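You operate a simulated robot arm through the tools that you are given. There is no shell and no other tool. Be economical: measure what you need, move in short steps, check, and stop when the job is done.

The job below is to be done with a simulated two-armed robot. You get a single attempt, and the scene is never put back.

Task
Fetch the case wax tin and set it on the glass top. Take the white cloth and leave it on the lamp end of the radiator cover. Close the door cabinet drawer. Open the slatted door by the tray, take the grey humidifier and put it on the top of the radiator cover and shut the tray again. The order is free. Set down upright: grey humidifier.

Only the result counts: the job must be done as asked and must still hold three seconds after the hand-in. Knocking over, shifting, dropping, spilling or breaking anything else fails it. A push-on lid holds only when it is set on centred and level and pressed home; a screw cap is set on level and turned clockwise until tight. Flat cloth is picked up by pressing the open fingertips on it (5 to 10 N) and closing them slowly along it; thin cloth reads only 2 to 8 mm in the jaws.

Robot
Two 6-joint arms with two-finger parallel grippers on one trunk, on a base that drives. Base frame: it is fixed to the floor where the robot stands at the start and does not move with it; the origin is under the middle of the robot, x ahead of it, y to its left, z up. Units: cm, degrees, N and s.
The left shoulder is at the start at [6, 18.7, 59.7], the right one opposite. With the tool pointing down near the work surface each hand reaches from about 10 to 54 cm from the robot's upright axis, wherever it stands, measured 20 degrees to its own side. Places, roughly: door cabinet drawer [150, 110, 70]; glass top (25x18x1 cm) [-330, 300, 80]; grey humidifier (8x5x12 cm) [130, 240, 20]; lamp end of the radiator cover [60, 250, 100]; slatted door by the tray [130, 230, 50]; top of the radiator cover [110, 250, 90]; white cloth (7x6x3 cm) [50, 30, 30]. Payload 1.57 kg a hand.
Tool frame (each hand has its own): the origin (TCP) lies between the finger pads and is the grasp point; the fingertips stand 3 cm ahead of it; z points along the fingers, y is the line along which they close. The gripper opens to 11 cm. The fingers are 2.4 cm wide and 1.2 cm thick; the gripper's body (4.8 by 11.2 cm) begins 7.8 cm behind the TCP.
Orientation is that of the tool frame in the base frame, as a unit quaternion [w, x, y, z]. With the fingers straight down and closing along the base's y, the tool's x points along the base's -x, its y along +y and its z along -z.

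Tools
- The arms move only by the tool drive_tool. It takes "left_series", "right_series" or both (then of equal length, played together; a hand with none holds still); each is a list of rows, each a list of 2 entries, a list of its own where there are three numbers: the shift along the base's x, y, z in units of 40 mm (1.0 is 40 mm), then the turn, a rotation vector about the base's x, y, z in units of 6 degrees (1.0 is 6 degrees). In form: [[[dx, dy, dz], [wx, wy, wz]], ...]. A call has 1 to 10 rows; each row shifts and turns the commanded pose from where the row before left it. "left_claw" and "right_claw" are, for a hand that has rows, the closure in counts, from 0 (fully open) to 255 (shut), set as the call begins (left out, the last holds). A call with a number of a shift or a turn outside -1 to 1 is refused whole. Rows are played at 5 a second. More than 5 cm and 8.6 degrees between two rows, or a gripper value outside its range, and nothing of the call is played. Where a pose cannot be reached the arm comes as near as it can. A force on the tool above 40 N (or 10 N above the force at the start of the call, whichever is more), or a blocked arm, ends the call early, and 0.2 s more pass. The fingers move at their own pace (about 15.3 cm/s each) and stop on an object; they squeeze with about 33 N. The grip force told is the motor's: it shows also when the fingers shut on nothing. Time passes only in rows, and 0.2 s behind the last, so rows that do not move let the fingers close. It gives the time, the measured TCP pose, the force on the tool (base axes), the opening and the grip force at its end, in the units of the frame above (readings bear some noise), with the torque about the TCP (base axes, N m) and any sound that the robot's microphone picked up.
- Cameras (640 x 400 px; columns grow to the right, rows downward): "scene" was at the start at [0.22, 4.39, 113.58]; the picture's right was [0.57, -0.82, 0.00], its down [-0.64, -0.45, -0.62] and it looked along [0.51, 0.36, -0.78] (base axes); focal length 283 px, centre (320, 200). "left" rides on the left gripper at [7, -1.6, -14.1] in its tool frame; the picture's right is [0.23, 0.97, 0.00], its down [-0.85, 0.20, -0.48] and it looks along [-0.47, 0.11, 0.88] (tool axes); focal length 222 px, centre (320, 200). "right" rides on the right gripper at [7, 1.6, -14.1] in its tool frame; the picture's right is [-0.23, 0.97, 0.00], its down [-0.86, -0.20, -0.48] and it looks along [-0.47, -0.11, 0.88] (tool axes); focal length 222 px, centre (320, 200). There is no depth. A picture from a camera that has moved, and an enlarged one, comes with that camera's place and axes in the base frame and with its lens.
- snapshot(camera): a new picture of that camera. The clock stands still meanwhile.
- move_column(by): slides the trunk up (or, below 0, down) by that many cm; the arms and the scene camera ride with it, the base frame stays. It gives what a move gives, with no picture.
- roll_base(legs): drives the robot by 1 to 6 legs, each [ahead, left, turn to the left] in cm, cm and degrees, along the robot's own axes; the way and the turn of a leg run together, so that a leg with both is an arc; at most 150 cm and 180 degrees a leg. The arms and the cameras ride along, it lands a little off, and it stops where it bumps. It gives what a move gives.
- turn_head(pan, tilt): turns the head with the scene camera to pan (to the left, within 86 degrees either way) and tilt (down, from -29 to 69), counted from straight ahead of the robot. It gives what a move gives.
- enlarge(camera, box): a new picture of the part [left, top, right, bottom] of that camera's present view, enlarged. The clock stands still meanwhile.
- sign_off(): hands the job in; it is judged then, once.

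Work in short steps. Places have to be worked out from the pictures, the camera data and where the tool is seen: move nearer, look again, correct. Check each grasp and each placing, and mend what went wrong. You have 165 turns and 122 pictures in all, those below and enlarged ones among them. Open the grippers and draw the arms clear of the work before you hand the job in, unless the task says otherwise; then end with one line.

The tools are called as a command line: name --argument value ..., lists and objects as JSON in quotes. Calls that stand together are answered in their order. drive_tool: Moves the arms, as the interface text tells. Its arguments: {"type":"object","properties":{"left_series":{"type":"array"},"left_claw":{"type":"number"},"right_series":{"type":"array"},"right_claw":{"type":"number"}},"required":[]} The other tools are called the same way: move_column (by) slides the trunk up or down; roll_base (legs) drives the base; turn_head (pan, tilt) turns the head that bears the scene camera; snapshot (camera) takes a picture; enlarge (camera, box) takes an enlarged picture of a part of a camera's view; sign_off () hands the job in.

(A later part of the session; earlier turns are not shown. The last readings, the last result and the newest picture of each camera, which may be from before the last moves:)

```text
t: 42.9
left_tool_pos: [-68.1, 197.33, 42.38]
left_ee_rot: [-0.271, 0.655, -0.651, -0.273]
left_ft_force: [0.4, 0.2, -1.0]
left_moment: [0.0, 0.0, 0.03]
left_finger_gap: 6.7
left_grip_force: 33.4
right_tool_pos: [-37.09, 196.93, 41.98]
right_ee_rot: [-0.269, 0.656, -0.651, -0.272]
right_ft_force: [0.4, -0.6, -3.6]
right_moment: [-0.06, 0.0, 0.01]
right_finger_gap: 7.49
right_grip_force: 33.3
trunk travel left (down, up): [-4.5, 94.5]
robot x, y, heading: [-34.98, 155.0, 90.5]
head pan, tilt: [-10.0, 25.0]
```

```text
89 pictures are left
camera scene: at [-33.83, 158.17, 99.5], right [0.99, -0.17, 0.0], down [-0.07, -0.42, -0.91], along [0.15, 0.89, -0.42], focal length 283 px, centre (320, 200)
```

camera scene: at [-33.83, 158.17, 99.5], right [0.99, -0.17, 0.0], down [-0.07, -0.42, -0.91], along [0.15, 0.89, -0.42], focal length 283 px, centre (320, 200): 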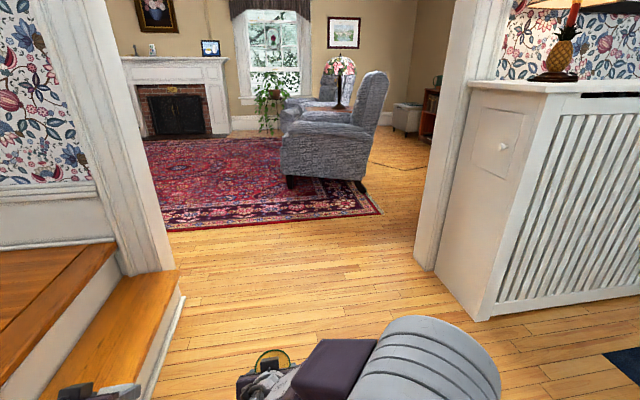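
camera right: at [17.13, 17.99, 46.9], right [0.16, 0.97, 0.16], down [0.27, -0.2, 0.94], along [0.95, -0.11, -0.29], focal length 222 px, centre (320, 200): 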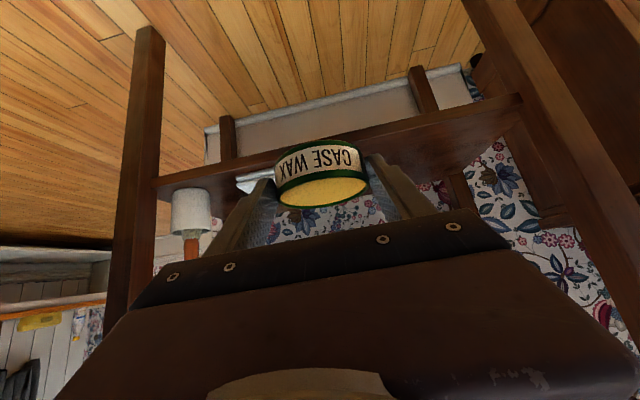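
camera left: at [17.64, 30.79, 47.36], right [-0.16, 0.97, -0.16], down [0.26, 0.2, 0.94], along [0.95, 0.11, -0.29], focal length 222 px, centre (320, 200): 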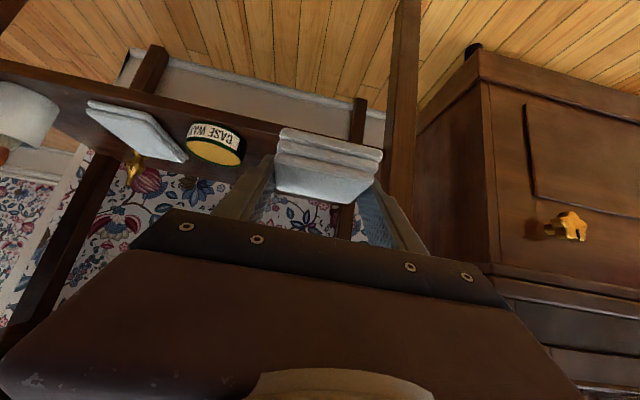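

The radiator cover's slatted front and side hatch are visible, and the front door is at right. I'll raise the trunk 40 cm and look closer.

move_column --by 40

turn_head --pan -50 --tilt 30

enlarge --camera "scene" --box '[200, 20, 440, 170]'

turn_head --pan -86 --tilt 20

snapshot --camera "scene"

```text
t: 46.7
left_tool_pos: [-68.15, 197.18, 82.38]
left_ee_rot: [-0.271, 0.655, -0.651, -0.272]
left_ft_force: [0.4, 0.8, -0.4]
left_moment: [0.0, -0.02, -0.02]
left_finger_gap: 6.71
left_grip_force: 32.9
right_tool_pos: [-37.14, 196.95, 81.88]
right_ee_rot: [-0.27, 0.656, -0.651, -0.271]
right_ft_force: [0.0, 0.0, -3.8]
right_moment: [-0.1, 0.0, -0.01]
right_finger_gap: 7.49
right_grip_force: 33.0
trunk travel left (down, up): [-44.5, 54.5]
robot x, y, heading: [-35.26, 155.03, 90.4]
head pan, tilt: [-10.0, 25.0]
```

```text
t: 47.8
left_tool_pos: [-68.09, 197.19, 82.27]
left_ee_rot: [-0.271, 0.655, -0.651, -0.272]
left_ft_force: [0.3, 0.0, -0.3]
left_moment: [0.01, 0.01, -0.02]
left_finger_gap: 6.69
left_grip_force: 33.2
right_tool_pos: [-37.13, 196.94, 81.98]
right_ee_rot: [-0.269, 0.656, -0.65, -0.272]
right_ft_force: [0.2, -0.1, -2.7]
right_moment: [-0.06, 0.01, 0.0]
right_finger_gap: 7.49
right_grip_force: 33.1
trunk travel left (down, up): [-44.5, 54.5]
robot x, y, heading: [-35.56, 154.67, 90.5]
head pan, tilt: [-50.0, 30.0]
```

```text
2.67 times, centred on (320, 95) of scene
camera zoom: at [-28.49, 154.97, 138.71], right [0.65, -0.76, 0.0], down [-0.38, -0.32, -0.87], along [0.66, 0.56, -0.5], focal length 754 px, centre (320, 480)
```

zoom: 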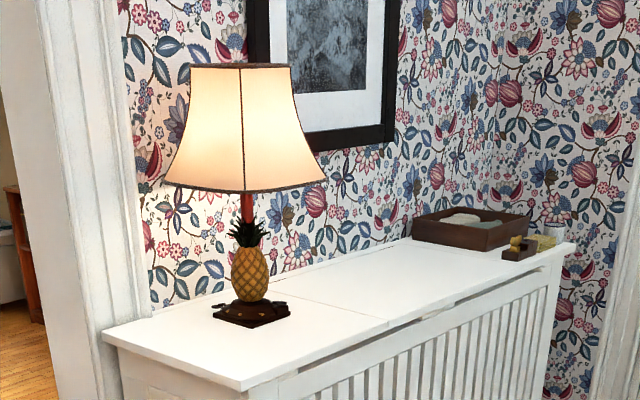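

```text
t: 48.8
left_tool_pos: [-68.05, 197.34, 82.23]
left_ee_rot: [-0.27, 0.655, -0.651, -0.272]
left_ft_force: [0.8, 0.1, -0.1]
left_moment: [0.0, -0.04, -0.03]
left_finger_gap: 6.69
left_grip_force: 33.4
right_tool_pos: [-37.11, 197.04, 81.93]
right_ee_rot: [-0.27, 0.655, -0.652, -0.271]
right_ft_force: [-1.0, 0.5, -3.3]
right_moment: [-0.09, -0.01, 0.03]
right_finger_gap: 7.49
right_grip_force: 33.0
trunk travel left (down, up): [-44.5, 54.5]
robot x, y, heading: [-35.36, 154.85, 90.4]
head pan, tilt: [-85.9, 20.0]
```

```text
87 pictures are left
camera scene: at [-26.09, 149.84, 140.32], right [0.08, -1.0, 0.0], down [-0.34, -0.03, -0.94], along [0.94, 0.07, -0.34], focal length 283 px, centre (320, 200)
```

scene: 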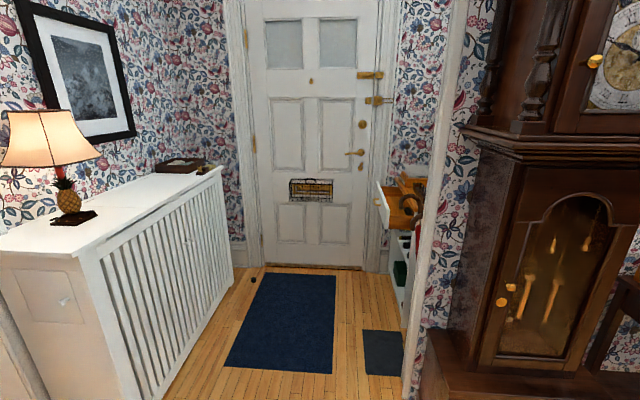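

The alcove's white cabinet with the open drawer is near (150, 110). The radiator top is at z≈90. Its lamp end is x 50–94, with the lamp at about (80, 266), and the tray sits at the right end. I'll strafe to face the cover and raise the hands above its top.

roll_base --legs '[[0, -132, 0]]'

move_column --by 24

turn_head --pan 0 --tilt 50

snapshot --camera "scene"

```text
t: 55.6
left_tool_pos: [65.28, 199.01, 82.51]
left_ee_rot: [-0.268, 0.664, -0.641, -0.276]
left_ft_force: [0.0, -0.4, 0.0]
left_moment: [-0.01, 0.02, 0.01]
left_finger_gap: 6.72
left_grip_force: 32.9
right_tool_pos: [96.37, 199.51, 82.15]
right_ee_rot: [-0.267, 0.664, -0.642, -0.275]
right_ft_force: [0.4, 0.2, -2.9]
right_moment: [-0.08, 0.02, -0.01]
right_finger_gap: 7.5
right_grip_force: 32.8
trunk travel left (down, up): [-44.5, 54.5]
robot x, y, heading: [99.16, 157.95, 91.8]
head pan, tilt: [-85.9, 20.0]
```

```text
t: 58.1
left_tool_pos: [65.45, 199.12, 106.46]
left_ee_rot: [-0.266, 0.663, -0.642, -0.276]
left_ft_force: [0.0, -1.1, -0.4]
left_moment: [-0.02, 0.03, -0.02]
left_finger_gap: 6.7
left_grip_force: 32.8
right_tool_pos: [96.48, 199.49, 106.11]
right_ee_rot: [-0.265, 0.664, -0.643, -0.275]
right_ft_force: [-0.1, 0.3, -3.8]
right_moment: [-0.08, 0.01, 0.0]
right_finger_gap: 7.5
right_grip_force: 32.8
trunk travel left (down, up): [-68.5, 30.5]
robot x, y, heading: [99.11, 157.65, 92.3]
head pan, tilt: [-85.9, 20.0]
```

```text
t: 59.7
left_tool_pos: [65.4, 199.0, 106.54]
left_ee_rot: [-0.267, 0.663, -0.642, -0.276]
left_ft_force: [-0.3, -0.2, -0.5]
left_moment: [0.0, -0.02, -0.01]
left_finger_gap: 6.71
left_grip_force: 33.0
right_tool_pos: [96.63, 199.48, 106.16]
right_ee_rot: [-0.265, 0.664, -0.643, -0.275]
right_ft_force: [0.2, 0.0, -3.7]
right_moment: [-0.11, 0.0, -0.01]
right_finger_gap: 7.51
right_grip_force: 33.0
trunk travel left (down, up): [-68.5, 30.5]
robot x, y, heading: [99.33, 157.61, 92.1]
head pan, tilt: [0.0, 50.0]
```

```text
86 pictures are left
camera scene: at [98.59, 159.35, 159.82], right [1.0, 0.03, 0.0], down [0.03, -0.77, -0.64], along [-0.02, 0.64, -0.77], focal length 283 px, centre (320, 200)
```

scene: 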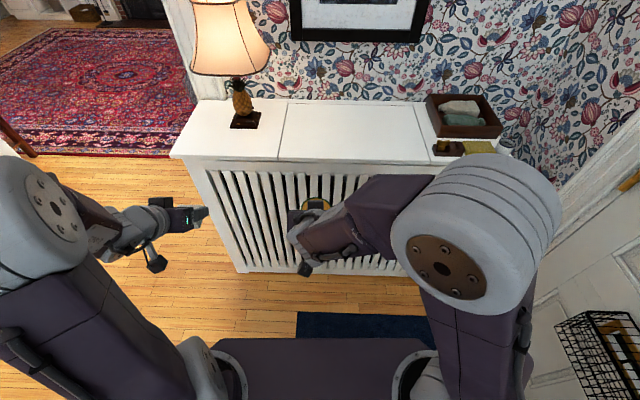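

The lamp end is x 41–81, y 237–276, with the lamp at about (64, 260). I'll straighten the heading and drive forward 34 cm with both hands above the top.

roll_base --legs '[[0, 0, -2], [34, 0, 0]]'

snapshot --camera "scene"

snapshot --camera "left"

```text
t: 62.2
left_tool_pos: [66.94, 233.48, 106.44]
left_ee_rot: [0.272, -0.652, 0.653, 0.273]
left_ft_force: [-0.3, -0.3, -1.0]
left_moment: [0.02, 0.0, 0.02]
left_finger_gap: 6.73
left_grip_force: 32.4
right_tool_pos: [97.85, 233.05, 106.12]
right_ee_rot: [-0.269, 0.654, -0.653, -0.272]
right_ft_force: [-0.8, -0.3, -3.8]
right_moment: [-0.08, -0.01, 0.03]
right_finger_gap: 7.48
right_grip_force: 33.3
trunk travel left (down, up): [-68.5, 30.5]
robot x, y, heading: [99.31, 191.25, 90.0]
head pan, tilt: [0.0, 50.0]
```

```text
85 pictures are left
camera scene: at [98.52, 192.84, 159.84], right [1.0, 0.0, 0.0], down [0.0, -0.77, -0.64], along [0.0, 0.64, -0.77], focal length 283 px, centre (320, 200)
```

scene: 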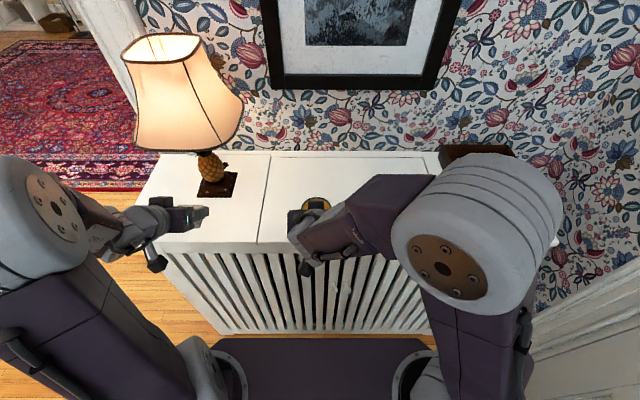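

```text
84 pictures are left
camera left: at [68.49, 218.59, 111.55], right [-0.97, -0.16, -0.16], down [-0.2, 0.26, 0.94], along [-0.11, 0.95, -0.29], focal length 222 px, centre (320, 200)
```

left: 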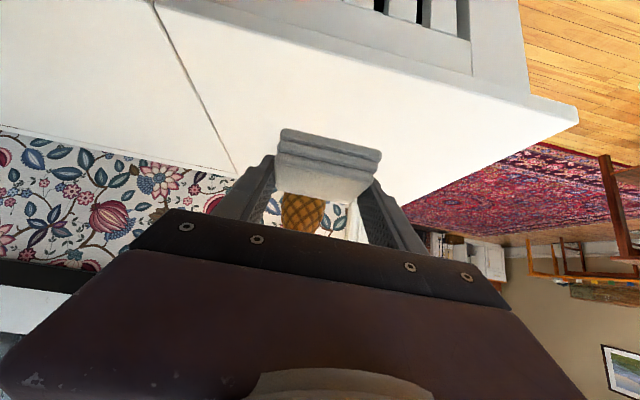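

The positions agree. Next I lower the cloth diagonally toward (65, 243.3), stopping a little above the top.

drive_tool --left_series '[[[-0.1, 0.1, -0.5], [0, 0, 0]], [[-0.1, 0.3, -0.5], [0, 0, 0]], [[-0.1, 0.5, -0.5], [0, 0, 0]], [[-0.1, 0.5, -0.5], [0, 0, 0]], [[-0.1, 0.5, -0.5], [0, 0, 0]], [[0, 0.5, -0.3], [0, 0, 0]]]'

snapshot --camera "left"

snapshot --camera "scene"

```text
t: 63.5
left_tool_pos: [65.17, 241.56, 97.98]
left_ee_rot: [0.275, -0.648, 0.65, 0.285]
left_ft_force: [3.8, -7.3, 27.2]
left_moment: [-0.93, -0.54, 0.05]
left_finger_gap: 6.72
left_grip_force: 32.8
right_tool_pos: [98.6, 232.69, 106.37]
right_ee_rot: [0.268, -0.652, 0.654, 0.274]
right_ft_force: [-0.8, 1.8, -3.3]
right_moment: [-0.14, -0.05, -0.01]
right_finger_gap: 7.52
right_grip_force: 33.2
trunk travel left (down, up): [-68.5, 30.5]
robot x, y, heading: [99.27, 191.39, 90.0]
head pan, tilt: [0.0, 50.0]
stopped in row 6 (left hand): the force on the tool passed its limit (the readings are from after the stop); the commanded pose is now the measured one
```

```text
83 pictures are left
camera left: at [67.05, 226.42, 102.61], right [-0.98, -0.16, -0.15], down [-0.19, 0.24, 0.95], along [-0.12, 0.96, -0.26], focal length 222 px, centre (320, 200)
```

left: 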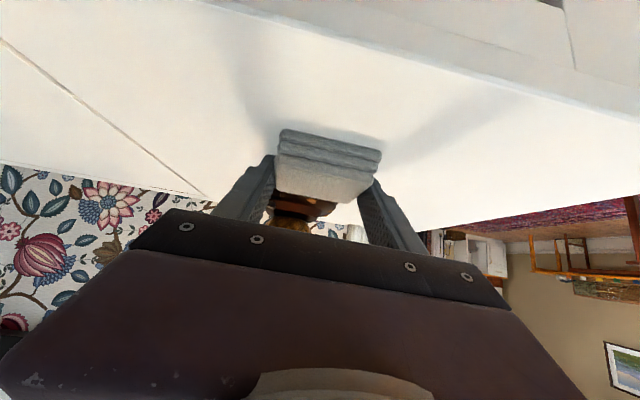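

```text
82 pictures are left
camera scene: at [98.63, 192.3, 159.89], right [1.0, 0.0, 0.0], down [0.0, -0.76, -0.65], along [0.0, 0.65, -0.76], focal length 283 px, centre (320, 200)
```

scene: 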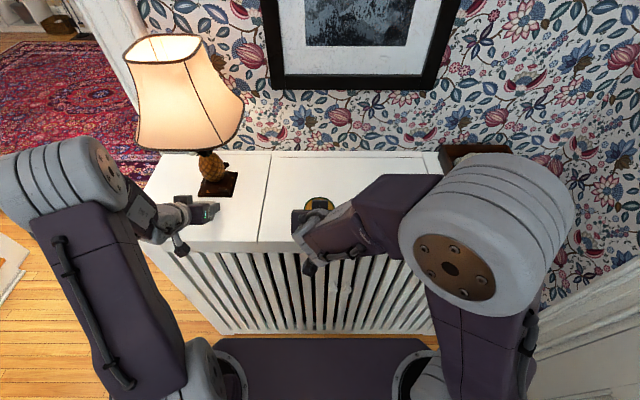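

Contact came at TCP z≈98, so the top is actually at z≈95 and the lamp is nearer than estimated. I'll check the gap to the lamp before releasing.

enlarge --camera "scene" --box '[140, 140, 300, 260]'

enlarge --camera "left" --box '[220, 110, 430, 250]'

```text
3.33 times, centred on (220, 200) of scene
camera zoom: at [98.63, 192.3, 159.89], right [1.0, 0.0, 0.0], down [0.0, -0.76, -0.65], along [0.0, 0.65, -0.76], focal length 942 px, centre (653, 200)
```

zoom: 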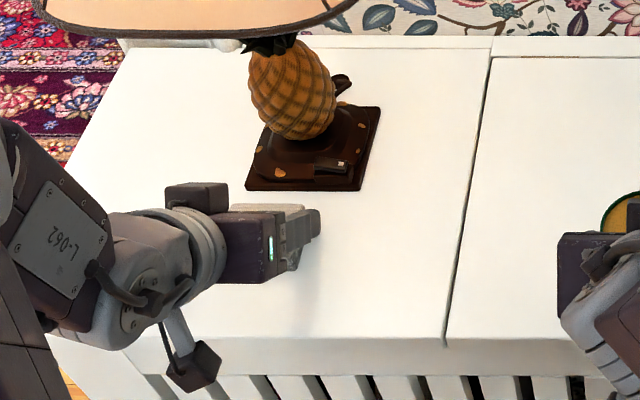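

```text
2.86 times, centred on (325, 180) of left
camera zoom: at [67.05, 226.42, 102.61], right [-0.98, -0.16, -0.15], down [-0.19, 0.24, 0.95], along [-0.12, 0.96, -0.26], focal length 635 px, centre (306, 257)
```

zoom: 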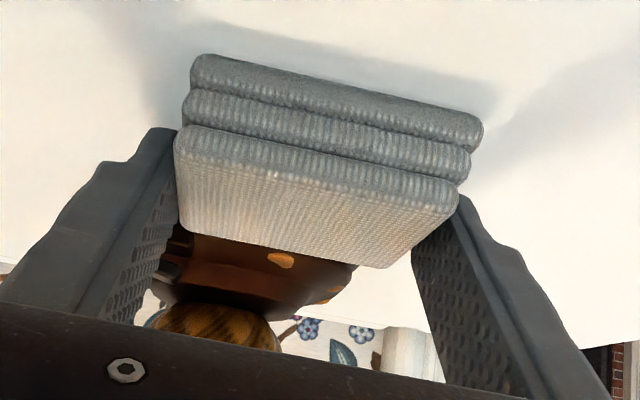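

The lamp base's front edge is at y≈248 and the cloth's far edge is at about 246.5. I'll lift slightly, shift 1.5 cm back for margin, set it down again and release.

drive_tool --left_series '[[[0, -0.1, 0.25], [0, 0, 0]], [[0, -0.3, 0], [0, 0, 0]], [[0, 0, -0.12], [0, 0, 0]], [[0, 0, -0.06], [0, 0, 0]]]'

drive_tool --left_series '[[[0, 0, -0.06], [0, 0, 0]], [[0, 0, 0], [0, 0, 0]]]'

```text
t: 64.5
left_tool_pos: [65.34, 239.83, 97.95]
left_ee_rot: [-0.274, 0.65, -0.65, -0.284]
left_ft_force: [-4.3, -5.1, 29.2]
left_moment: [-0.16, -0.93, -0.25]
left_finger_gap: 6.7
left_grip_force: 33.4
right_tool_pos: [98.52, 232.74, 106.26]
right_ee_rot: [0.268, -0.653, 0.654, 0.274]
right_ft_force: [-0.5, -0.6, -3.3]
right_moment: [-0.11, -0.02, -0.03]
right_finger_gap: 7.45
right_grip_force: 32.7
trunk travel left (down, up): [-68.5, 30.5]
robot x, y, heading: [99.4, 190.97, 90.2]
head pan, tilt: [0.0, 50.0]
```

```text
t: 64.9
left_tool_pos: [65.49, 240.25, 98.0]
left_ee_rot: [0.274, -0.649, 0.649, 0.287]
left_ft_force: [1.8, -4.7, 15.7]
left_moment: [-0.4, -0.63, -0.21]
left_finger_gap: 6.71
left_grip_force: 33.1
right_tool_pos: [98.99, 232.86, 106.2]
right_ee_rot: [0.266, -0.652, 0.655, 0.275]
right_ft_force: [-0.2, 0.1, -3.6]
right_moment: [-0.06, -0.01, 0.01]
right_finger_gap: 7.5
right_grip_force: 33.0
trunk travel left (down, up): [-68.5, 30.5]
robot x, y, heading: [99.37, 190.98, 90.1]
head pan, tilt: [0.0, 50.0]
stopped in row 2 (left hand): the force on the tool passed its limit (the readings are from after the stop); the commanded pose is now the measured one
```

The cloth is resting on the surface. I'll raise 1 mm, open, then withdraw back and up along the tool axis.

drive_tool --left_series '[[[0, 0, 0.03], [0, 0, 0]], [[0, 0, 0], [0, 0, 0]], [[0, 0, 0], [0, 0, 0]]]' --left_claw 40

drive_tool --left_series '[[[0, -0.3, 0.3], [0, 0, 0]], [[0, -0.5, 0.5], [0, 0, 0]], [[0, -0.5, 0.5], [0, 0, 0]], [[0, -0.5, 0.4], [0, 0, 0]]]'

snapshot --camera "left"

snapshot --camera "scene"

```text
t: 65.7
left_tool_pos: [65.33, 240.1, 98.03]
left_ee_rot: [0.275, -0.649, 0.65, 0.285]
left_ft_force: [-12.3, -2.1, 14.2]
left_moment: [0.13, -0.24, 0.13]
left_finger_gap: 8.19
left_grip_force: 0.0
right_tool_pos: [98.61, 232.86, 106.19]
right_ee_rot: [0.267, -0.652, 0.654, 0.274]
right_ft_force: [-0.9, -0.2, -2.5]
right_moment: [-0.12, -0.03, -0.01]
right_finger_gap: 7.51
right_grip_force: 33.1
trunk travel left (down, up): [-68.5, 30.5]
robot x, y, heading: [99.37, 190.87, 90.1]
head pan, tilt: [0.0, 50.0]
```

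```text
t: 66.7
left_tool_pos: [65.38, 233.4, 104.58]
left_ee_rot: [0.273, -0.649, 0.651, 0.284]
left_ft_force: [0.7, -0.3, -0.6]
left_moment: [0.01, -0.04, 0.02]
left_finger_gap: 9.26
left_grip_force: 0.0
right_tool_pos: [98.86, 232.92, 106.18]
right_ee_rot: [0.267, -0.652, 0.655, 0.274]
right_ft_force: [0.6, -0.8, -3.3]
right_moment: [-0.09, 0.02, 0.02]
right_finger_gap: 7.51
right_grip_force: 33.4
trunk travel left (down, up): [-68.5, 30.5]
robot x, y, heading: [98.95, 190.87, 90.3]
head pan, tilt: [0.0, 50.0]
```

```text
79 pictures are left
camera left: at [67.22, 218.3, 109.24], right [-0.98, -0.16, -0.15], down [-0.19, 0.24, 0.95], along [-0.12, 0.96, -0.27], focal length 222 px, centre (320, 200)
```

left: 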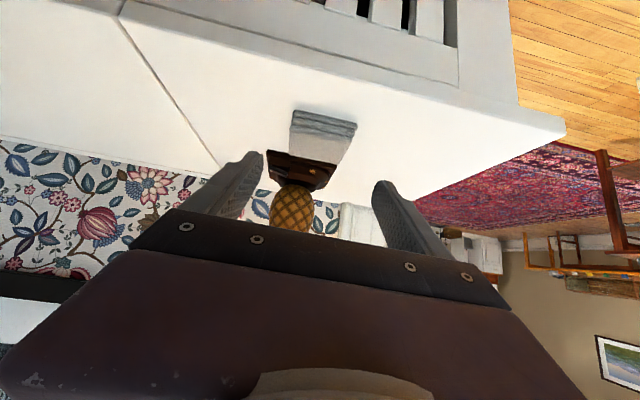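

```text
78 pictures are left
camera scene: at [98.44, 192.72, 159.83], right [1.0, 0.0, 0.0], down [0.0, -0.77, -0.64], along [0.0, 0.64, -0.77], focal length 283 px, centre (320, 200)
```

scene: 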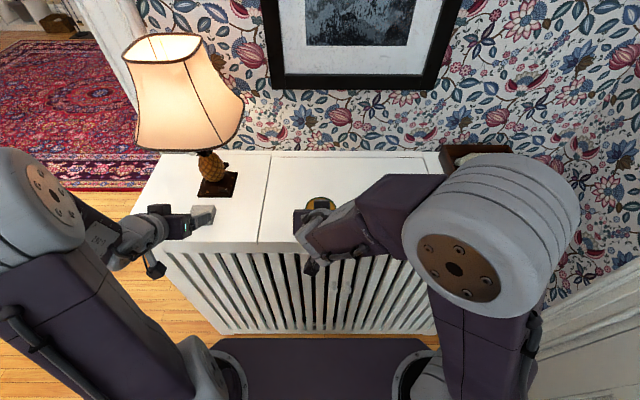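

The cloth is placed clear of the lamp. I'll back up and look at the slatted doors and knobs from the front.

roll_base --legs '[[-45, 0, 0]]'

turn_head --pan -12 --tilt 50

snapshot --camera "scene"

snapshot --camera "left"

```text
t: 69.4
left_tool_pos: [65.84, 189.69, 104.46]
left_ee_rot: [0.274, -0.644, 0.657, 0.281]
left_ft_force: [-0.4, -0.1, -1.9]
left_moment: [-0.01, -0.02, 0.02]
left_finger_gap: 9.28
left_grip_force: 0.1
right_tool_pos: [99.19, 188.73, 106.2]
right_ee_rot: [0.268, -0.647, 0.66, 0.271]
right_ft_force: [0.0, 0.9, -2.4]
right_moment: [-0.09, 0.02, 0.01]
right_finger_gap: 7.53
right_grip_force: 32.6
trunk travel left (down, up): [-68.5, 30.5]
robot x, y, heading: [98.72, 146.44, 89.0]
head pan, tilt: [0.0, 50.0]
```

```text
t: 70.2
left_tool_pos: [66.35, 189.46, 104.66]
left_ee_rot: [0.274, -0.643, 0.657, 0.282]
left_ft_force: [0.1, -0.5, 0.5]
left_moment: [0.0, 0.01, -0.02]
left_finger_gap: 9.28
left_grip_force: 0.0
right_tool_pos: [99.58, 188.57, 106.14]
right_ee_rot: [0.266, -0.647, 0.66, 0.274]
right_ft_force: [-0.5, 0.8, -3.4]
right_moment: [-0.07, 0.01, 0.02]
right_finger_gap: 7.52
right_grip_force: 32.7
trunk travel left (down, up): [-68.5, 30.5]
robot x, y, heading: [98.75, 146.37, 89.0]
head pan, tilt: [-12.0, 50.0]
```

```text
77 pictures are left
camera scene: at [99.76, 148.06, 159.84], right [0.97, -0.22, 0.0], down [-0.17, -0.75, -0.64], along [0.15, 0.63, -0.77], focal length 283 px, centre (320, 200)
```

scene: 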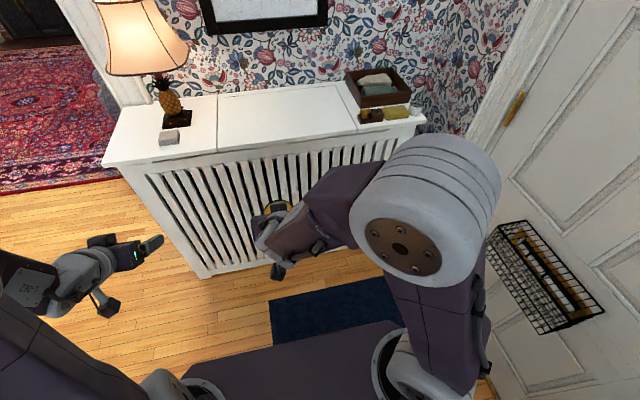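

```text
76 pictures are left
camera left: at [67.78, 174.38, 109.37], right [-0.98, -0.14, -0.15], down [-0.18, 0.24, 0.95], along [-0.1, 0.96, -0.27], focal length 222 px, centre (320, 200)
```

left: 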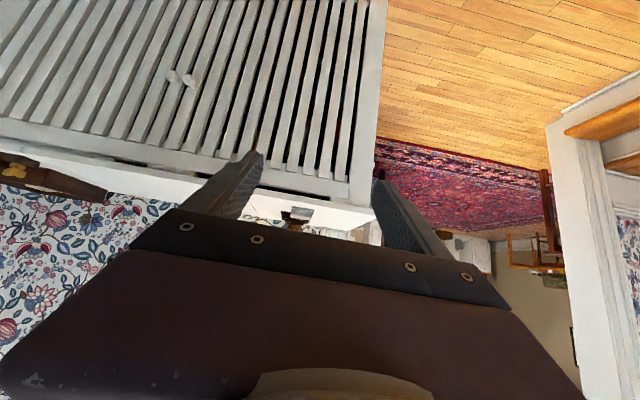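

The knobs are near (104–109, 230, 65), and the door by the tray hinges at its right end (x≈160). I'll come at it from the left, facing +x, so the door swings away ahead of me.

roll_base --legs '[[24, 38, 0], [0, 0, -89], [0, 10, 0]]'

move_column --by -36

turn_head --pan 30 --tilt 40

snapshot --camera "scene"

snapshot --camera "left"

```text
t: 77.5
left_tool_pos: [104.21, 214.37, 104.57]
left_ee_rot: [0.394, 0.007, 0.919, 0.008]
left_ft_force: [0.8, 0.7, -0.1]
left_moment: [0.0, 0.0, -0.01]
left_finger_gap: 9.26
left_grip_force: 0.1
right_tool_pos: [103.35, 180.92, 106.06]
right_ee_rot: [0.382, 0.008, 0.924, 0.005]
right_ft_force: [-0.2, 0.5, -2.9]
right_moment: [0.03, 0.08, -0.02]
right_finger_gap: 7.5
right_grip_force: 33.5
trunk travel left (down, up): [-68.5, 30.5]
robot x, y, heading: [61.43, 182.03, -0.2]
head pan, tilt: [-12.0, 50.0]
```

```text
t: 81.0
left_tool_pos: [104.15, 214.39, 68.57]
left_ee_rot: [0.393, 0.007, 0.919, 0.008]
left_ft_force: [-0.3, 0.0, 0.1]
left_moment: [0.01, 0.01, 0.0]
left_finger_gap: 9.27
left_grip_force: 0.1
right_tool_pos: [103.33, 180.91, 70.1]
right_ee_rot: [0.382, 0.009, 0.924, 0.006]
right_ft_force: [0.0, 0.7, -3.4]
right_moment: [0.02, 0.07, -0.02]
right_finger_gap: 7.5
right_grip_force: 32.8
trunk travel left (down, up): [-32.5, 66.5]
robot x, y, heading: [61.26, 181.47, -0.7]
head pan, tilt: [-12.0, 50.0]
```

```text
t: 82.0
left_tool_pos: [104.15, 214.34, 68.65]
left_ee_rot: [0.395, 0.007, 0.919, 0.008]
left_ft_force: [0.4, 0.5, 0.5]
left_moment: [0.01, 0.0, -0.01]
left_finger_gap: 9.27
left_grip_force: 0.0
right_tool_pos: [103.31, 180.95, 70.1]
right_ee_rot: [0.382, 0.008, 0.924, 0.006]
right_ft_force: [0.8, -0.6, -3.6]
right_moment: [-0.02, 0.09, 0.03]
right_finger_gap: 7.49
right_grip_force: 33.1
trunk travel left (down, up): [-32.5, 66.5]
robot x, y, heading: [61.34, 181.7, -0.5]
head pan, tilt: [30.0, 40.0]
```

```text
75 pictures are left
camera scene: at [62.76, 185.9, 125.17], right [0.49, -0.87, 0.0], down [-0.56, -0.32, -0.77], along [0.67, 0.38, -0.64], focal length 283 px, centre (320, 200)
```

scene: 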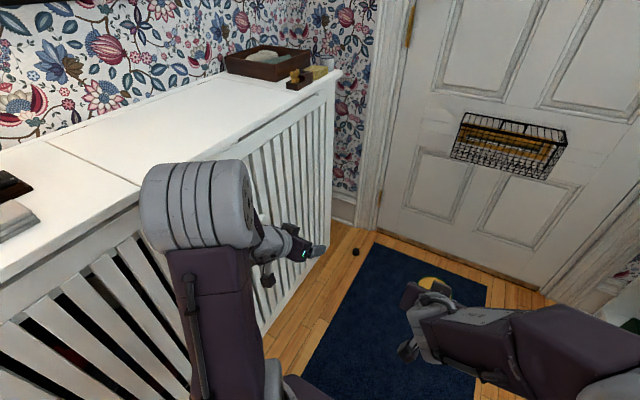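

```text
74 pictures are left
camera left: at [89.13, 212.72, 73.27], right [-0.15, 0.98, -0.14], down [0.24, 0.18, 0.95], along [0.96, 0.11, -0.27], focal length 222 px, centre (320, 200)
```

left: 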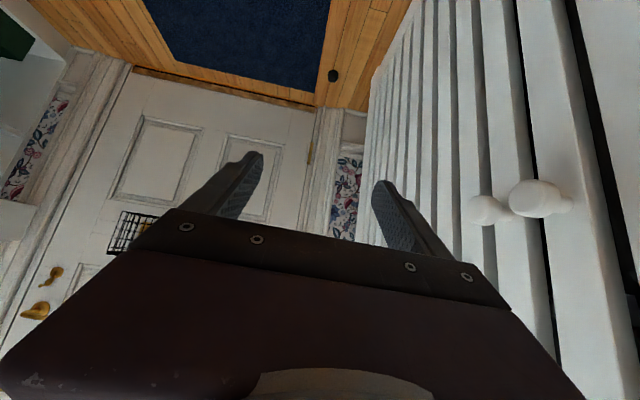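

The far knob (for the door by the tray) is at about (105.5, 229, 67). I'll swing the left hand to point at the door (+y) with the fingers closing vertically.

drive_tool --left_series '[[[0, -0.1, 0], [0.943, 0.391, 0.391]], [[0, -0.1, 0], [0.943, 0.391, 0.391]], [[0, -0.1, 0], [0.943, 0.391, 0.391]], [[0, -0.1, 0], [0.943, 0.391, 0.391]], [[0, 0, 0], [0.943, 0.391, 0.391]], [[0, 0, 0], [0.943, 0.391, 0.391]], [[0, 0, 0], [0.943, 0.391, 0.391]], [[0, 0, 0], [0.943, 0.391, 0.391]]]'

drive_tool --left_series '[[[0, 0, 0], [0.943, 0.391, 0.391]], [[0, 0, 0], [0.943, 0.391, 0.391]], [[0, 0, 0], [0.943, 0.391, 0.391]], [[0, 0, 0], [0.943, 0.391, 0.391]], [[0, 0, 0], [0.943, 0.391, 0.391]], [[0, 0, 0], [0.943, 0.391, 0.391]], [[0, 0, 0], [0.943, 0.391, 0.391]]]'

snapshot --camera "left"

snapshot --camera "scene"

```text
t: 83.8
left_tool_pos: [104.21, 214.03, 69.04]
left_ee_rot: [0.363, 0.009, 0.928, 0.085]
left_ft_force: [0.0, -0.1, -0.2]
left_moment: [0.0, -0.03, -0.02]
left_finger_gap: 9.26
left_grip_force: 0.1
left hand out of reach, approached as far as the arm can: row 2, 3, 4, 5, 6, 7, 8
right_tool_pos: [103.4, 180.87, 70.09]
right_ee_rot: [0.382, 0.008, 0.924, 0.006]
right_ft_force: [-1.1, -1.0, -2.4]
right_moment: [0.0, 0.1, 0.0]
right_finger_gap: 7.49
right_grip_force: 32.7
trunk travel left (down, up): [-32.5, 66.5]
robot x, y, heading: [61.19, 181.26, -0.6]
head pan, tilt: [30.0, 40.0]
```

```text
t: 85.5
left_tool_pos: [104.19, 214.05, 68.93]
left_ee_rot: [0.362, 0.009, 0.928, 0.084]
left_ft_force: [-0.3, -0.2, -0.3]
left_moment: [0.02, -0.02, 0.03]
left_finger_gap: 9.27
left_grip_force: 0.0
left hand out of reach, approached as far as the arm can: row 1, 2, 3, 4, 5, 6, 7
right_tool_pos: [103.34, 180.9, 70.0]
right_ee_rot: [0.382, 0.008, 0.924, 0.006]
right_ft_force: [0.0, 0.4, -2.8]
right_moment: [0.01, 0.06, 0.0]
right_finger_gap: 7.53
right_grip_force: 33.1
trunk travel left (down, up): [-32.5, 66.5]
robot x, y, heading: [61.02, 181.95, -0.5]
head pan, tilt: [30.0, 40.0]
```

```text
73 pictures are left
camera left: at [89.56, 210.81, 74.31], right [-0.21, 0.98, 0.01], down [0.3, 0.06, 0.95], along [0.93, 0.2, -0.3], focal length 222 px, centre (320, 200)
```

left: 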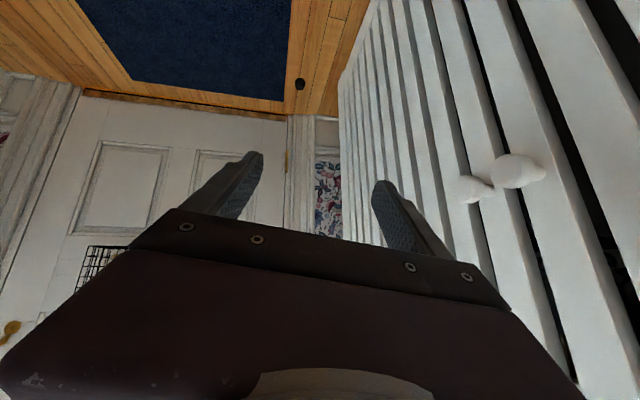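

```text
72 pictures are left
camera scene: at [62.75, 185.9, 125.17], right [0.49, -0.87, 0.0], down [-0.56, -0.32, -0.77], along [0.67, 0.38, -0.64], focal length 283 px, centre (320, 200)
```

scene: 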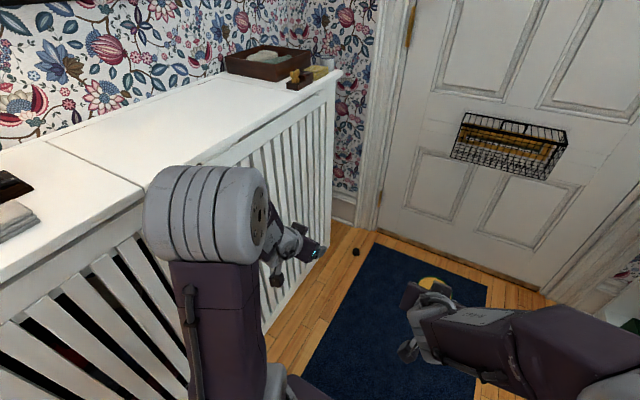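

The wrist can't reach that pose, and the geometry really calls for the right hand. So I'll deliver the tin first. I'll back out to the hall, turn, and look for the glass top toward −x.

roll_base --legs '[[-85, 0, 0], [0, 0, 90], [50, 0, 0]]'

move_column --by 38

turn_head --pan 45 --tilt 15

snapshot --camera "scene"

turn_head --pan 86 --tilt 15

snapshot --camera "scene"

```text
t: 96.3
left_tool_pos: [-57.25, 273.15, 69.03]
left_ee_rot: [-0.192, 0.659, -0.654, -0.318]
left_ft_force: [-0.1, -0.6, -0.3]
left_moment: [0.06, 0.0, 0.0]
left_finger_gap: 9.27
left_grip_force: 0.1
right_tool_pos: [-24.19, 273.37, 70.11]
right_ee_rot: [-0.262, 0.657, -0.65, -0.278]
right_ft_force: [-0.5, -0.5, -3.5]
right_moment: [-0.08, -0.01, -0.02]
right_finger_gap: 7.49
right_grip_force: 32.9
trunk travel left (down, up): [-32.5, 66.5]
robot x, y, heading: [-23.55, 231.24, 90.9]
head pan, tilt: [30.0, 40.0]
```

```text
t: 100.0
left_tool_pos: [-57.16, 273.15, 106.94]
left_ee_rot: [-0.192, 0.66, -0.652, -0.32]
left_ft_force: [-1.0, 0.6, 0.3]
left_moment: [0.02, 0.01, -0.02]
left_finger_gap: 9.28
left_grip_force: 0.1
right_tool_pos: [-24.16, 273.4, 108.13]
right_ee_rot: [-0.262, 0.657, -0.649, -0.278]
right_ft_force: [0.6, 1.3, -2.6]
right_moment: [-0.07, 0.03, -0.01]
right_finger_gap: 7.5
right_grip_force: 32.7
trunk travel left (down, up): [-70.5, 28.5]
robot x, y, heading: [-23.38, 231.22, 91.1]
head pan, tilt: [30.0, 40.0]
```

```text
t: 100.8
left_tool_pos: [-57.26, 273.25, 107.02]
left_ee_rot: [-0.192, 0.66, -0.653, -0.319]
left_ft_force: [1.0, -1.1, 0.4]
left_moment: [0.01, 0.02, 0.01]
left_finger_gap: 9.27
left_grip_force: 0.1
right_tool_pos: [-24.04, 273.4, 108.25]
right_ee_rot: [-0.262, 0.657, -0.65, -0.278]
right_ft_force: [0.3, 0.3, -4.1]
right_moment: [-0.08, -0.01, -0.01]
right_finger_gap: 7.53
right_grip_force: 32.8
trunk travel left (down, up): [-70.5, 28.5]
robot x, y, heading: [-23.75, 231.41, 90.9]
head pan, tilt: [45.0, 15.0]
```

```text
71 pictures are left
camera scene: at [-30.13, 231.93, 167.12], right [0.69, 0.72, 0.0], down [0.19, -0.18, -0.97], along [-0.7, 0.67, -0.26], focal length 283 px, centre (320, 200)
```

scene: 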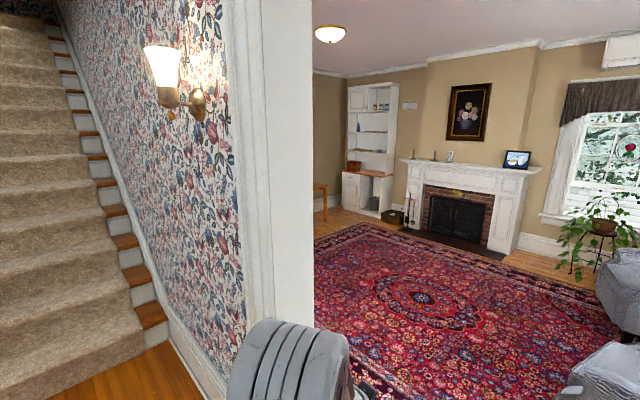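

```text
t: 101.9
left_tool_pos: [-57.19, 273.18, 107.02]
left_ee_rot: [-0.192, 0.66, -0.652, -0.319]
left_ft_force: [1.0, -0.1, -0.1]
left_moment: [0.02, 0.01, 0.04]
left_finger_gap: 9.28
left_grip_force: 0.1
right_tool_pos: [-24.09, 273.29, 108.14]
right_ee_rot: [-0.261, 0.658, -0.649, -0.279]
right_ft_force: [0.3, 0.2, -2.9]
right_moment: [-0.12, -0.01, 0.02]
right_finger_gap: 7.51
right_grip_force: 33.1
trunk travel left (down, up): [-70.5, 28.5]
robot x, y, heading: [-23.5, 231.27, 90.9]
head pan, tilt: [85.9, 15.0]
```

```text
70 pictures are left
camera scene: at [-32.74, 225.95, 167.13], right [0.05, 1.0, 0.0], down [0.26, -0.01, -0.97], along [-0.96, 0.05, -0.26], focal length 283 px, centre (320, 200)
```

scene: 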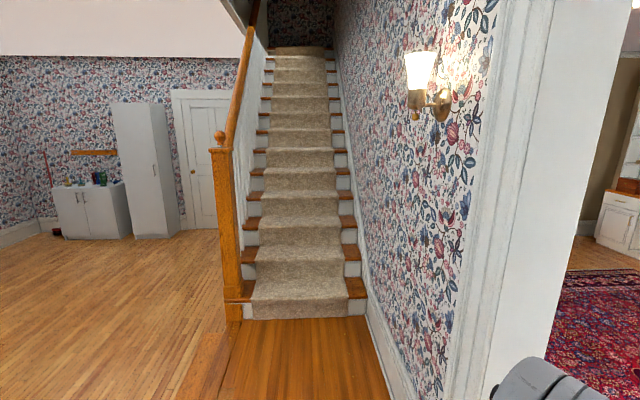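

The living room lies through the doorway, and the glass top should be along its wall toward −x. I'll drive in and look.

roll_base --legs '[[105, 0, 0], [0, 0, 80]]'

turn_head --pan 5 --tilt 15

snapshot --camera "scene"

```text
t: 110.6
left_tool_pos: [-73.56, 310.12, 107.14]
left_ee_rot: [0.049, 0.923, -0.097, -0.369]
left_ft_force: [0.8, 0.6, -0.4]
left_moment: [0.0, 0.02, -0.03]
left_finger_gap: 9.25
left_grip_force: 0.1
right_tool_pos: [-66.43, 342.33, 108.15]
right_ee_rot: [-0.03, 0.919, -0.095, -0.381]
right_ft_force: [-0.7, 0.3, -3.2]
right_moment: [-0.01, -0.08, 0.0]
right_finger_gap: 7.48
right_grip_force: 32.8
trunk travel left (down, up): [-70.5, 28.5]
robot x, y, heading: [-25.45, 333.96, 168.5]
head pan, tilt: [85.9, 15.0]
```

```text
t: 112.1
left_tool_pos: [-73.52, 310.13, 106.89]
left_ee_rot: [0.05, 0.923, -0.096, -0.369]
left_ft_force: [0.8, -0.1, -0.3]
left_moment: [0.01, 0.0, -0.02]
left_finger_gap: 9.27
left_grip_force: 0.1
right_tool_pos: [-66.56, 342.46, 108.1]
right_ee_rot: [-0.03, 0.919, -0.096, -0.381]
right_ft_force: [0.1, 0.8, -3.4]
right_moment: [-0.02, -0.09, 0.01]
right_finger_gap: 7.52
right_grip_force: 33.1
trunk travel left (down, up): [-70.5, 28.5]
robot x, y, heading: [-25.2, 334.02, 168.4]
head pan, tilt: [5.0, 15.0]
```

```text
69 pictures are left
camera scene: at [-28.76, 333.81, 167.13], right [0.11, 0.99, 0.0], down [0.26, -0.03, -0.97], along [-0.96, 0.11, -0.26], focal length 283 px, centre (320, 200)
```

scene: 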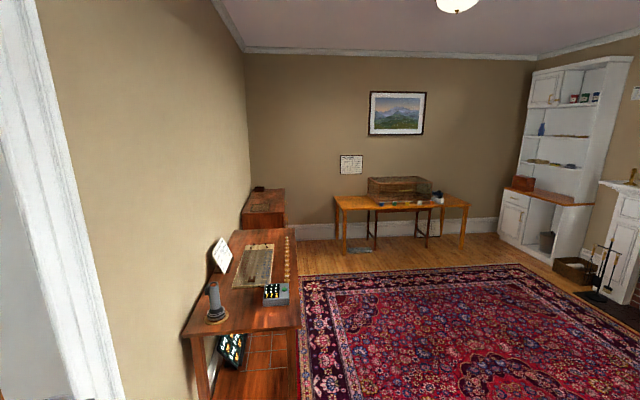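

The far cabinet along the wall matches the glass-top location, near (−336, 308). I'll zoom in there.

enlarge --camera "scene" --box '[190, 170, 310, 245]'

```text
5.33 times, centred on (250, 208) of scene
camera zoom: at [-28.76, 333.81, 167.13], right [0.11, 0.99, 0.0], down [0.26, -0.03, -0.97], along [-0.96, 0.11, -0.26], focal length 1507 px, centre (693, 160)
```

zoom: 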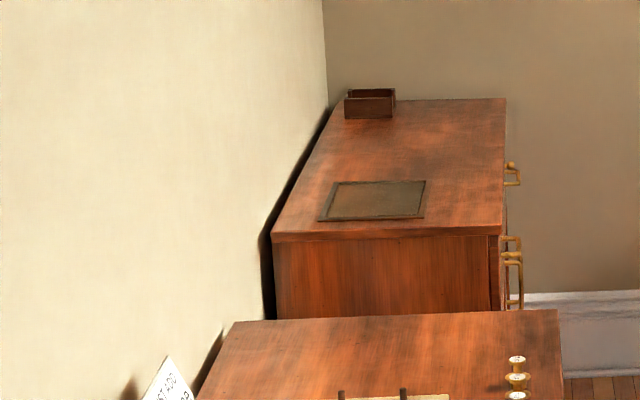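

The glass pane is inset on the near end of that chest at about (−326, 303). I'll drive along the room clear of the tables, then face −y in front of the chest.

roll_base --legs '[[60, -40, 0], [0, 0, 11.6], [122, 0, 0], [120, 0, 0], [0, 0, 90]]'

turn_head --pan 0 --tilt 48

snapshot --camera "scene"

```text
t: 132.2
left_tool_pos: [-280.92, 345.68, 106.98]
left_ee_rot: [0.322, 0.642, 0.67, -0.188]
left_ft_force: [-0.3, -0.1, -0.3]
left_moment: [0.01, 0.01, 0.03]
left_finger_gap: 9.27
left_grip_force: 0.0
right_tool_pos: [-314.08, 344.43, 108.04]
right_ee_rot: [0.283, 0.638, 0.668, -0.257]
right_ft_force: [-0.3, -0.3, -3.7]
right_moment: [0.1, 0.04, 0.01]
right_finger_gap: 7.48
right_grip_force: 32.5
trunk travel left (down, up): [-70.5, 28.5]
robot x, y, heading: [-315.9, 386.42, -87.4]
head pan, tilt: [5.0, 15.0]
```

```text
t: 133.1
left_tool_pos: [-280.94, 345.64, 107.01]
left_ee_rot: [0.322, 0.642, 0.67, -0.187]
left_ft_force: [0.2, 0.4, -0.4]
left_moment: [0.0, -0.01, -0.03]
left_finger_gap: 9.26
left_grip_force: 0.1
right_tool_pos: [-313.97, 344.35, 108.1]
right_ee_rot: [0.282, 0.639, 0.668, -0.258]
right_ft_force: [0.3, -0.8, -3.5]
right_moment: [0.07, 0.01, 0.0]
right_finger_gap: 7.52
right_grip_force: 32.7
trunk travel left (down, up): [-70.5, 28.5]
robot x, y, heading: [-315.81, 386.21, -87.0]
head pan, tilt: [0.0, 48.0]
```

```text
67 pictures are left
camera scene: at [-315.82, 384.51, 162.03], right [-1.0, -0.05, 0.0], down [-0.04, 0.74, -0.67], along [0.03, -0.67, -0.74], focal length 283 px, centre (320, 200)
```

scene: 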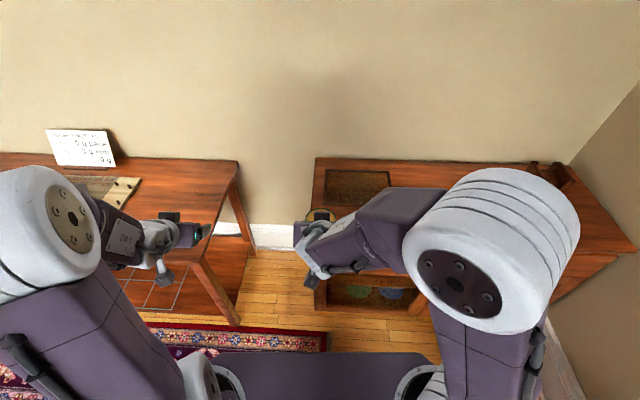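

The pane's centre is near (−327, 304–307). I'll straighten the heading, strafe right 10 cm and advance 28 cm with the hands high.

roll_base --legs '[[0, 0, -3], [0, -11, 0], [28, 0, 0]]'

snapshot --camera "scene"

snapshot --camera "right"

```text
t: 136.3
left_tool_pos: [-293.81, 315.61, 107.07]
left_ee_rot: [0.318, 0.658, 0.654, -0.195]
left_ft_force: [-0.3, 0.3, -0.4]
left_moment: [-0.02, -0.01, 0.01]
left_finger_gap: 9.29
left_grip_force: 0.0
right_tool_pos: [-326.92, 316.14, 108.08]
right_ee_rot: [0.275, 0.655, 0.652, -0.264]
right_ft_force: [-0.4, 0.1, -3.5]
right_moment: [0.09, 0.0, -0.01]
right_finger_gap: 7.48
right_grip_force: 32.9
trunk travel left (down, up): [-70.5, 28.5]
robot x, y, heading: [-326.77, 358.12, -89.9]
head pan, tilt: [0.0, 48.0]
```

```text
66 pictures are left
camera scene: at [-326.8, 356.26, 162.03], right [-1.0, 0.0, 0.0], down [0.0, 0.74, -0.67], along [0.0, -0.67, -0.74], focal length 283 px, centre (320, 200)
```

scene: 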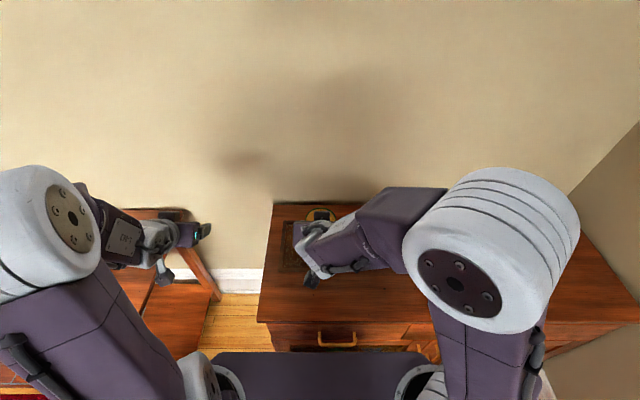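

```text
65 pictures are left
camera right: at [-325.43, 331.02, 113.14], right [0.97, -0.16, 0.18], down [-0.21, -0.27, 0.94], along [-0.1, -0.95, -0.29], focal length 222 px, centre (320, 200)
```

right: 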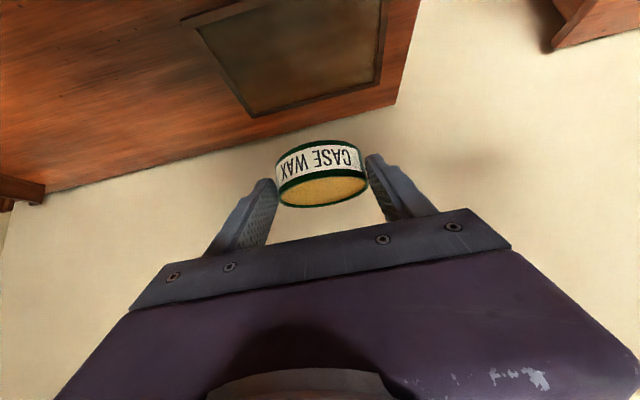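

The pane's far edge gives z≈83 and centre (−326.8, 305.7). I'll move down to just above it.

drive_tool --right_series '[[[0, -0.43, -0.9], [0, 0, 0]], [[0, -0.43, -0.9], [0, 0, 0]], [[0, -0.43, -0.9], [0, 0, 0]], [[0, -0.43, -0.9], [0, 0, 0]], [[0, -0.41, -0.9], [0, 0, 0]]]'

snapshot --camera "right"

enlarge --camera "scene" --box '[250, 170, 450, 300]'

```text
t: 137.5
left_tool_pos: [-293.82, 315.41, 106.97]
left_ee_rot: [0.316, 0.66, 0.653, -0.194]
left_ft_force: [-0.5, 0.3, 0.1]
left_moment: [0.0, -0.02, 0.0]
left_finger_gap: 9.26
left_grip_force: 0.0
right_tool_pos: [-326.96, 307.18, 90.21]
right_ee_rot: [0.275, 0.655, 0.652, -0.264]
right_ft_force: [0.5, 0.2, -2.9]
right_moment: [0.09, 0.02, -0.01]
right_finger_gap: 7.5
right_grip_force: 32.7
trunk travel left (down, up): [-70.5, 28.5]
robot x, y, heading: [-327.03, 357.76, -90.0]
head pan, tilt: [0.0, 48.0]
```

```text
64 pictures are left
camera right: at [-325.47, 322.21, 95.21], right [0.97, -0.16, 0.18], down [-0.22, -0.27, 0.94], along [-0.1, -0.95, -0.3], focal length 222 px, centre (320, 200)
```

right: 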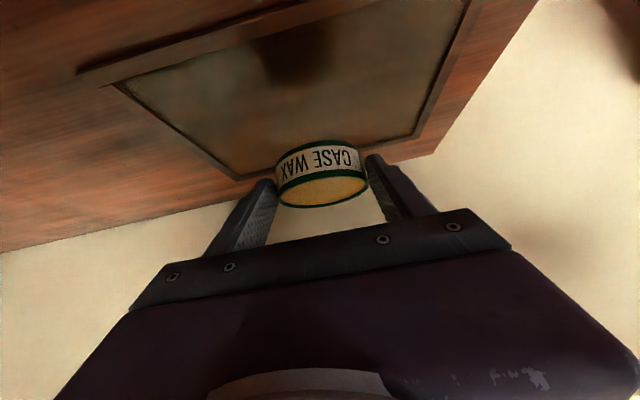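

```text
3.08 times, centred on (350, 235) of scene
camera zoom: at [-326.8, 355.97, 162.03], right [-1.0, 0.0, 0.0], down [0.0, 0.74, -0.67], along [0.0, -0.67, -0.74], focal length 870 px, centre (228, 92)
```

zoom: 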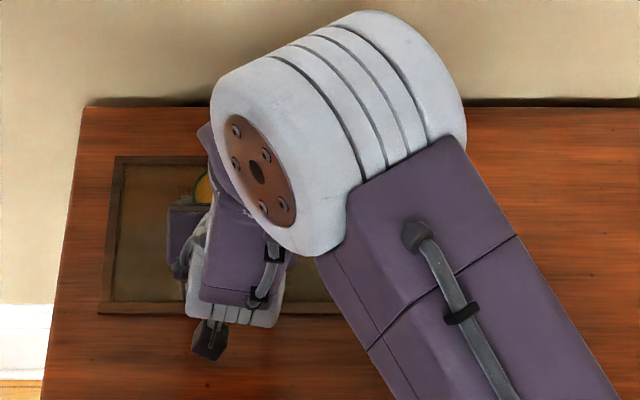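

It's well centred over the pane. I'll lower gently to contact.

drive_tool --right_series '[[[0, 0, -0.25], [0, 0, 0]], [[0, 0, -0.25], [0, 0, 0]], [[0, 0, -0.15], [0, 0, 0]], [[0, 0, -0.1], [0, 0, 0]]]'

```text
t: 138.5
left_tool_pos: [-293.92, 315.47, 107.04]
left_ee_rot: [0.316, 0.659, 0.654, -0.194]
left_ft_force: [-0.3, -1.1, 0.2]
left_moment: [0.01, -0.03, 0.0]
left_finger_gap: 9.28
left_grip_force: 0.1
right_tool_pos: [-326.5, 306.86, 87.53]
right_ee_rot: [0.271, 0.656, 0.652, -0.265]
right_ft_force: [-0.1, 0.7, -4.1]
right_moment: [0.07, 0.0, 0.03]
right_finger_gap: 7.53
right_grip_force: 33.2
right hand out of reach, approached as far as the arm can: row 2, 4
trunk travel left (down, up): [-70.5, 28.5]
robot x, y, heading: [-326.85, 357.84, -89.8]
head pan, tilt: [0.0, 48.0]
```

The arm is at its reach limit, so I'll lower the last bit with the trunk in small steps.

move_column --by -0.6

enlarge --camera "right" --box '[220, 90, 430, 230]'

```text
t: 139.1
left_tool_pos: [-293.75, 315.52, 106.49]
left_ee_rot: [0.317, 0.659, 0.654, -0.195]
left_ft_force: [0.3, -0.6, -0.5]
left_moment: [0.01, -0.01, -0.01]
left_finger_gap: 9.28
left_grip_force: 0.1
right_tool_pos: [-326.53, 307.01, 86.89]
right_ee_rot: [0.271, 0.655, 0.653, -0.265]
right_ft_force: [-0.2, -0.3, -2.8]
right_moment: [0.08, 0.03, 0.01]
right_finger_gap: 7.49
right_grip_force: 33.0
trunk travel left (down, up): [-69.9, 29.1]
robot x, y, heading: [-326.81, 358.07, -90.0]
head pan, tilt: [0.0, 48.0]
```

```text
2.86 times, centred on (325, 160) of right
camera zoom: at [-324.91, 321.9, 91.96], right [0.97, -0.16, 0.17], down [-0.21, -0.27, 0.94], along [-0.11, -0.95, -0.3], focal length 635 px, centre (306, 314)
```

zoom: 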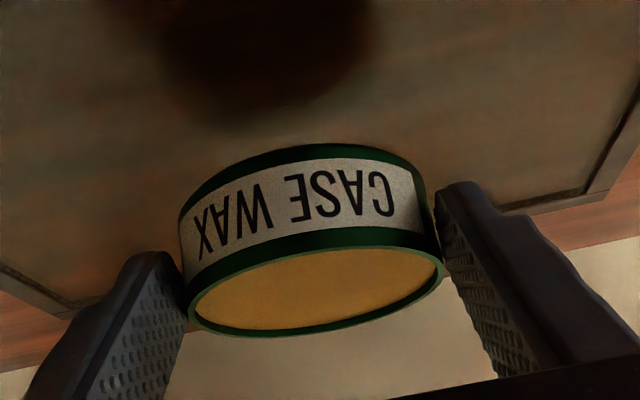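

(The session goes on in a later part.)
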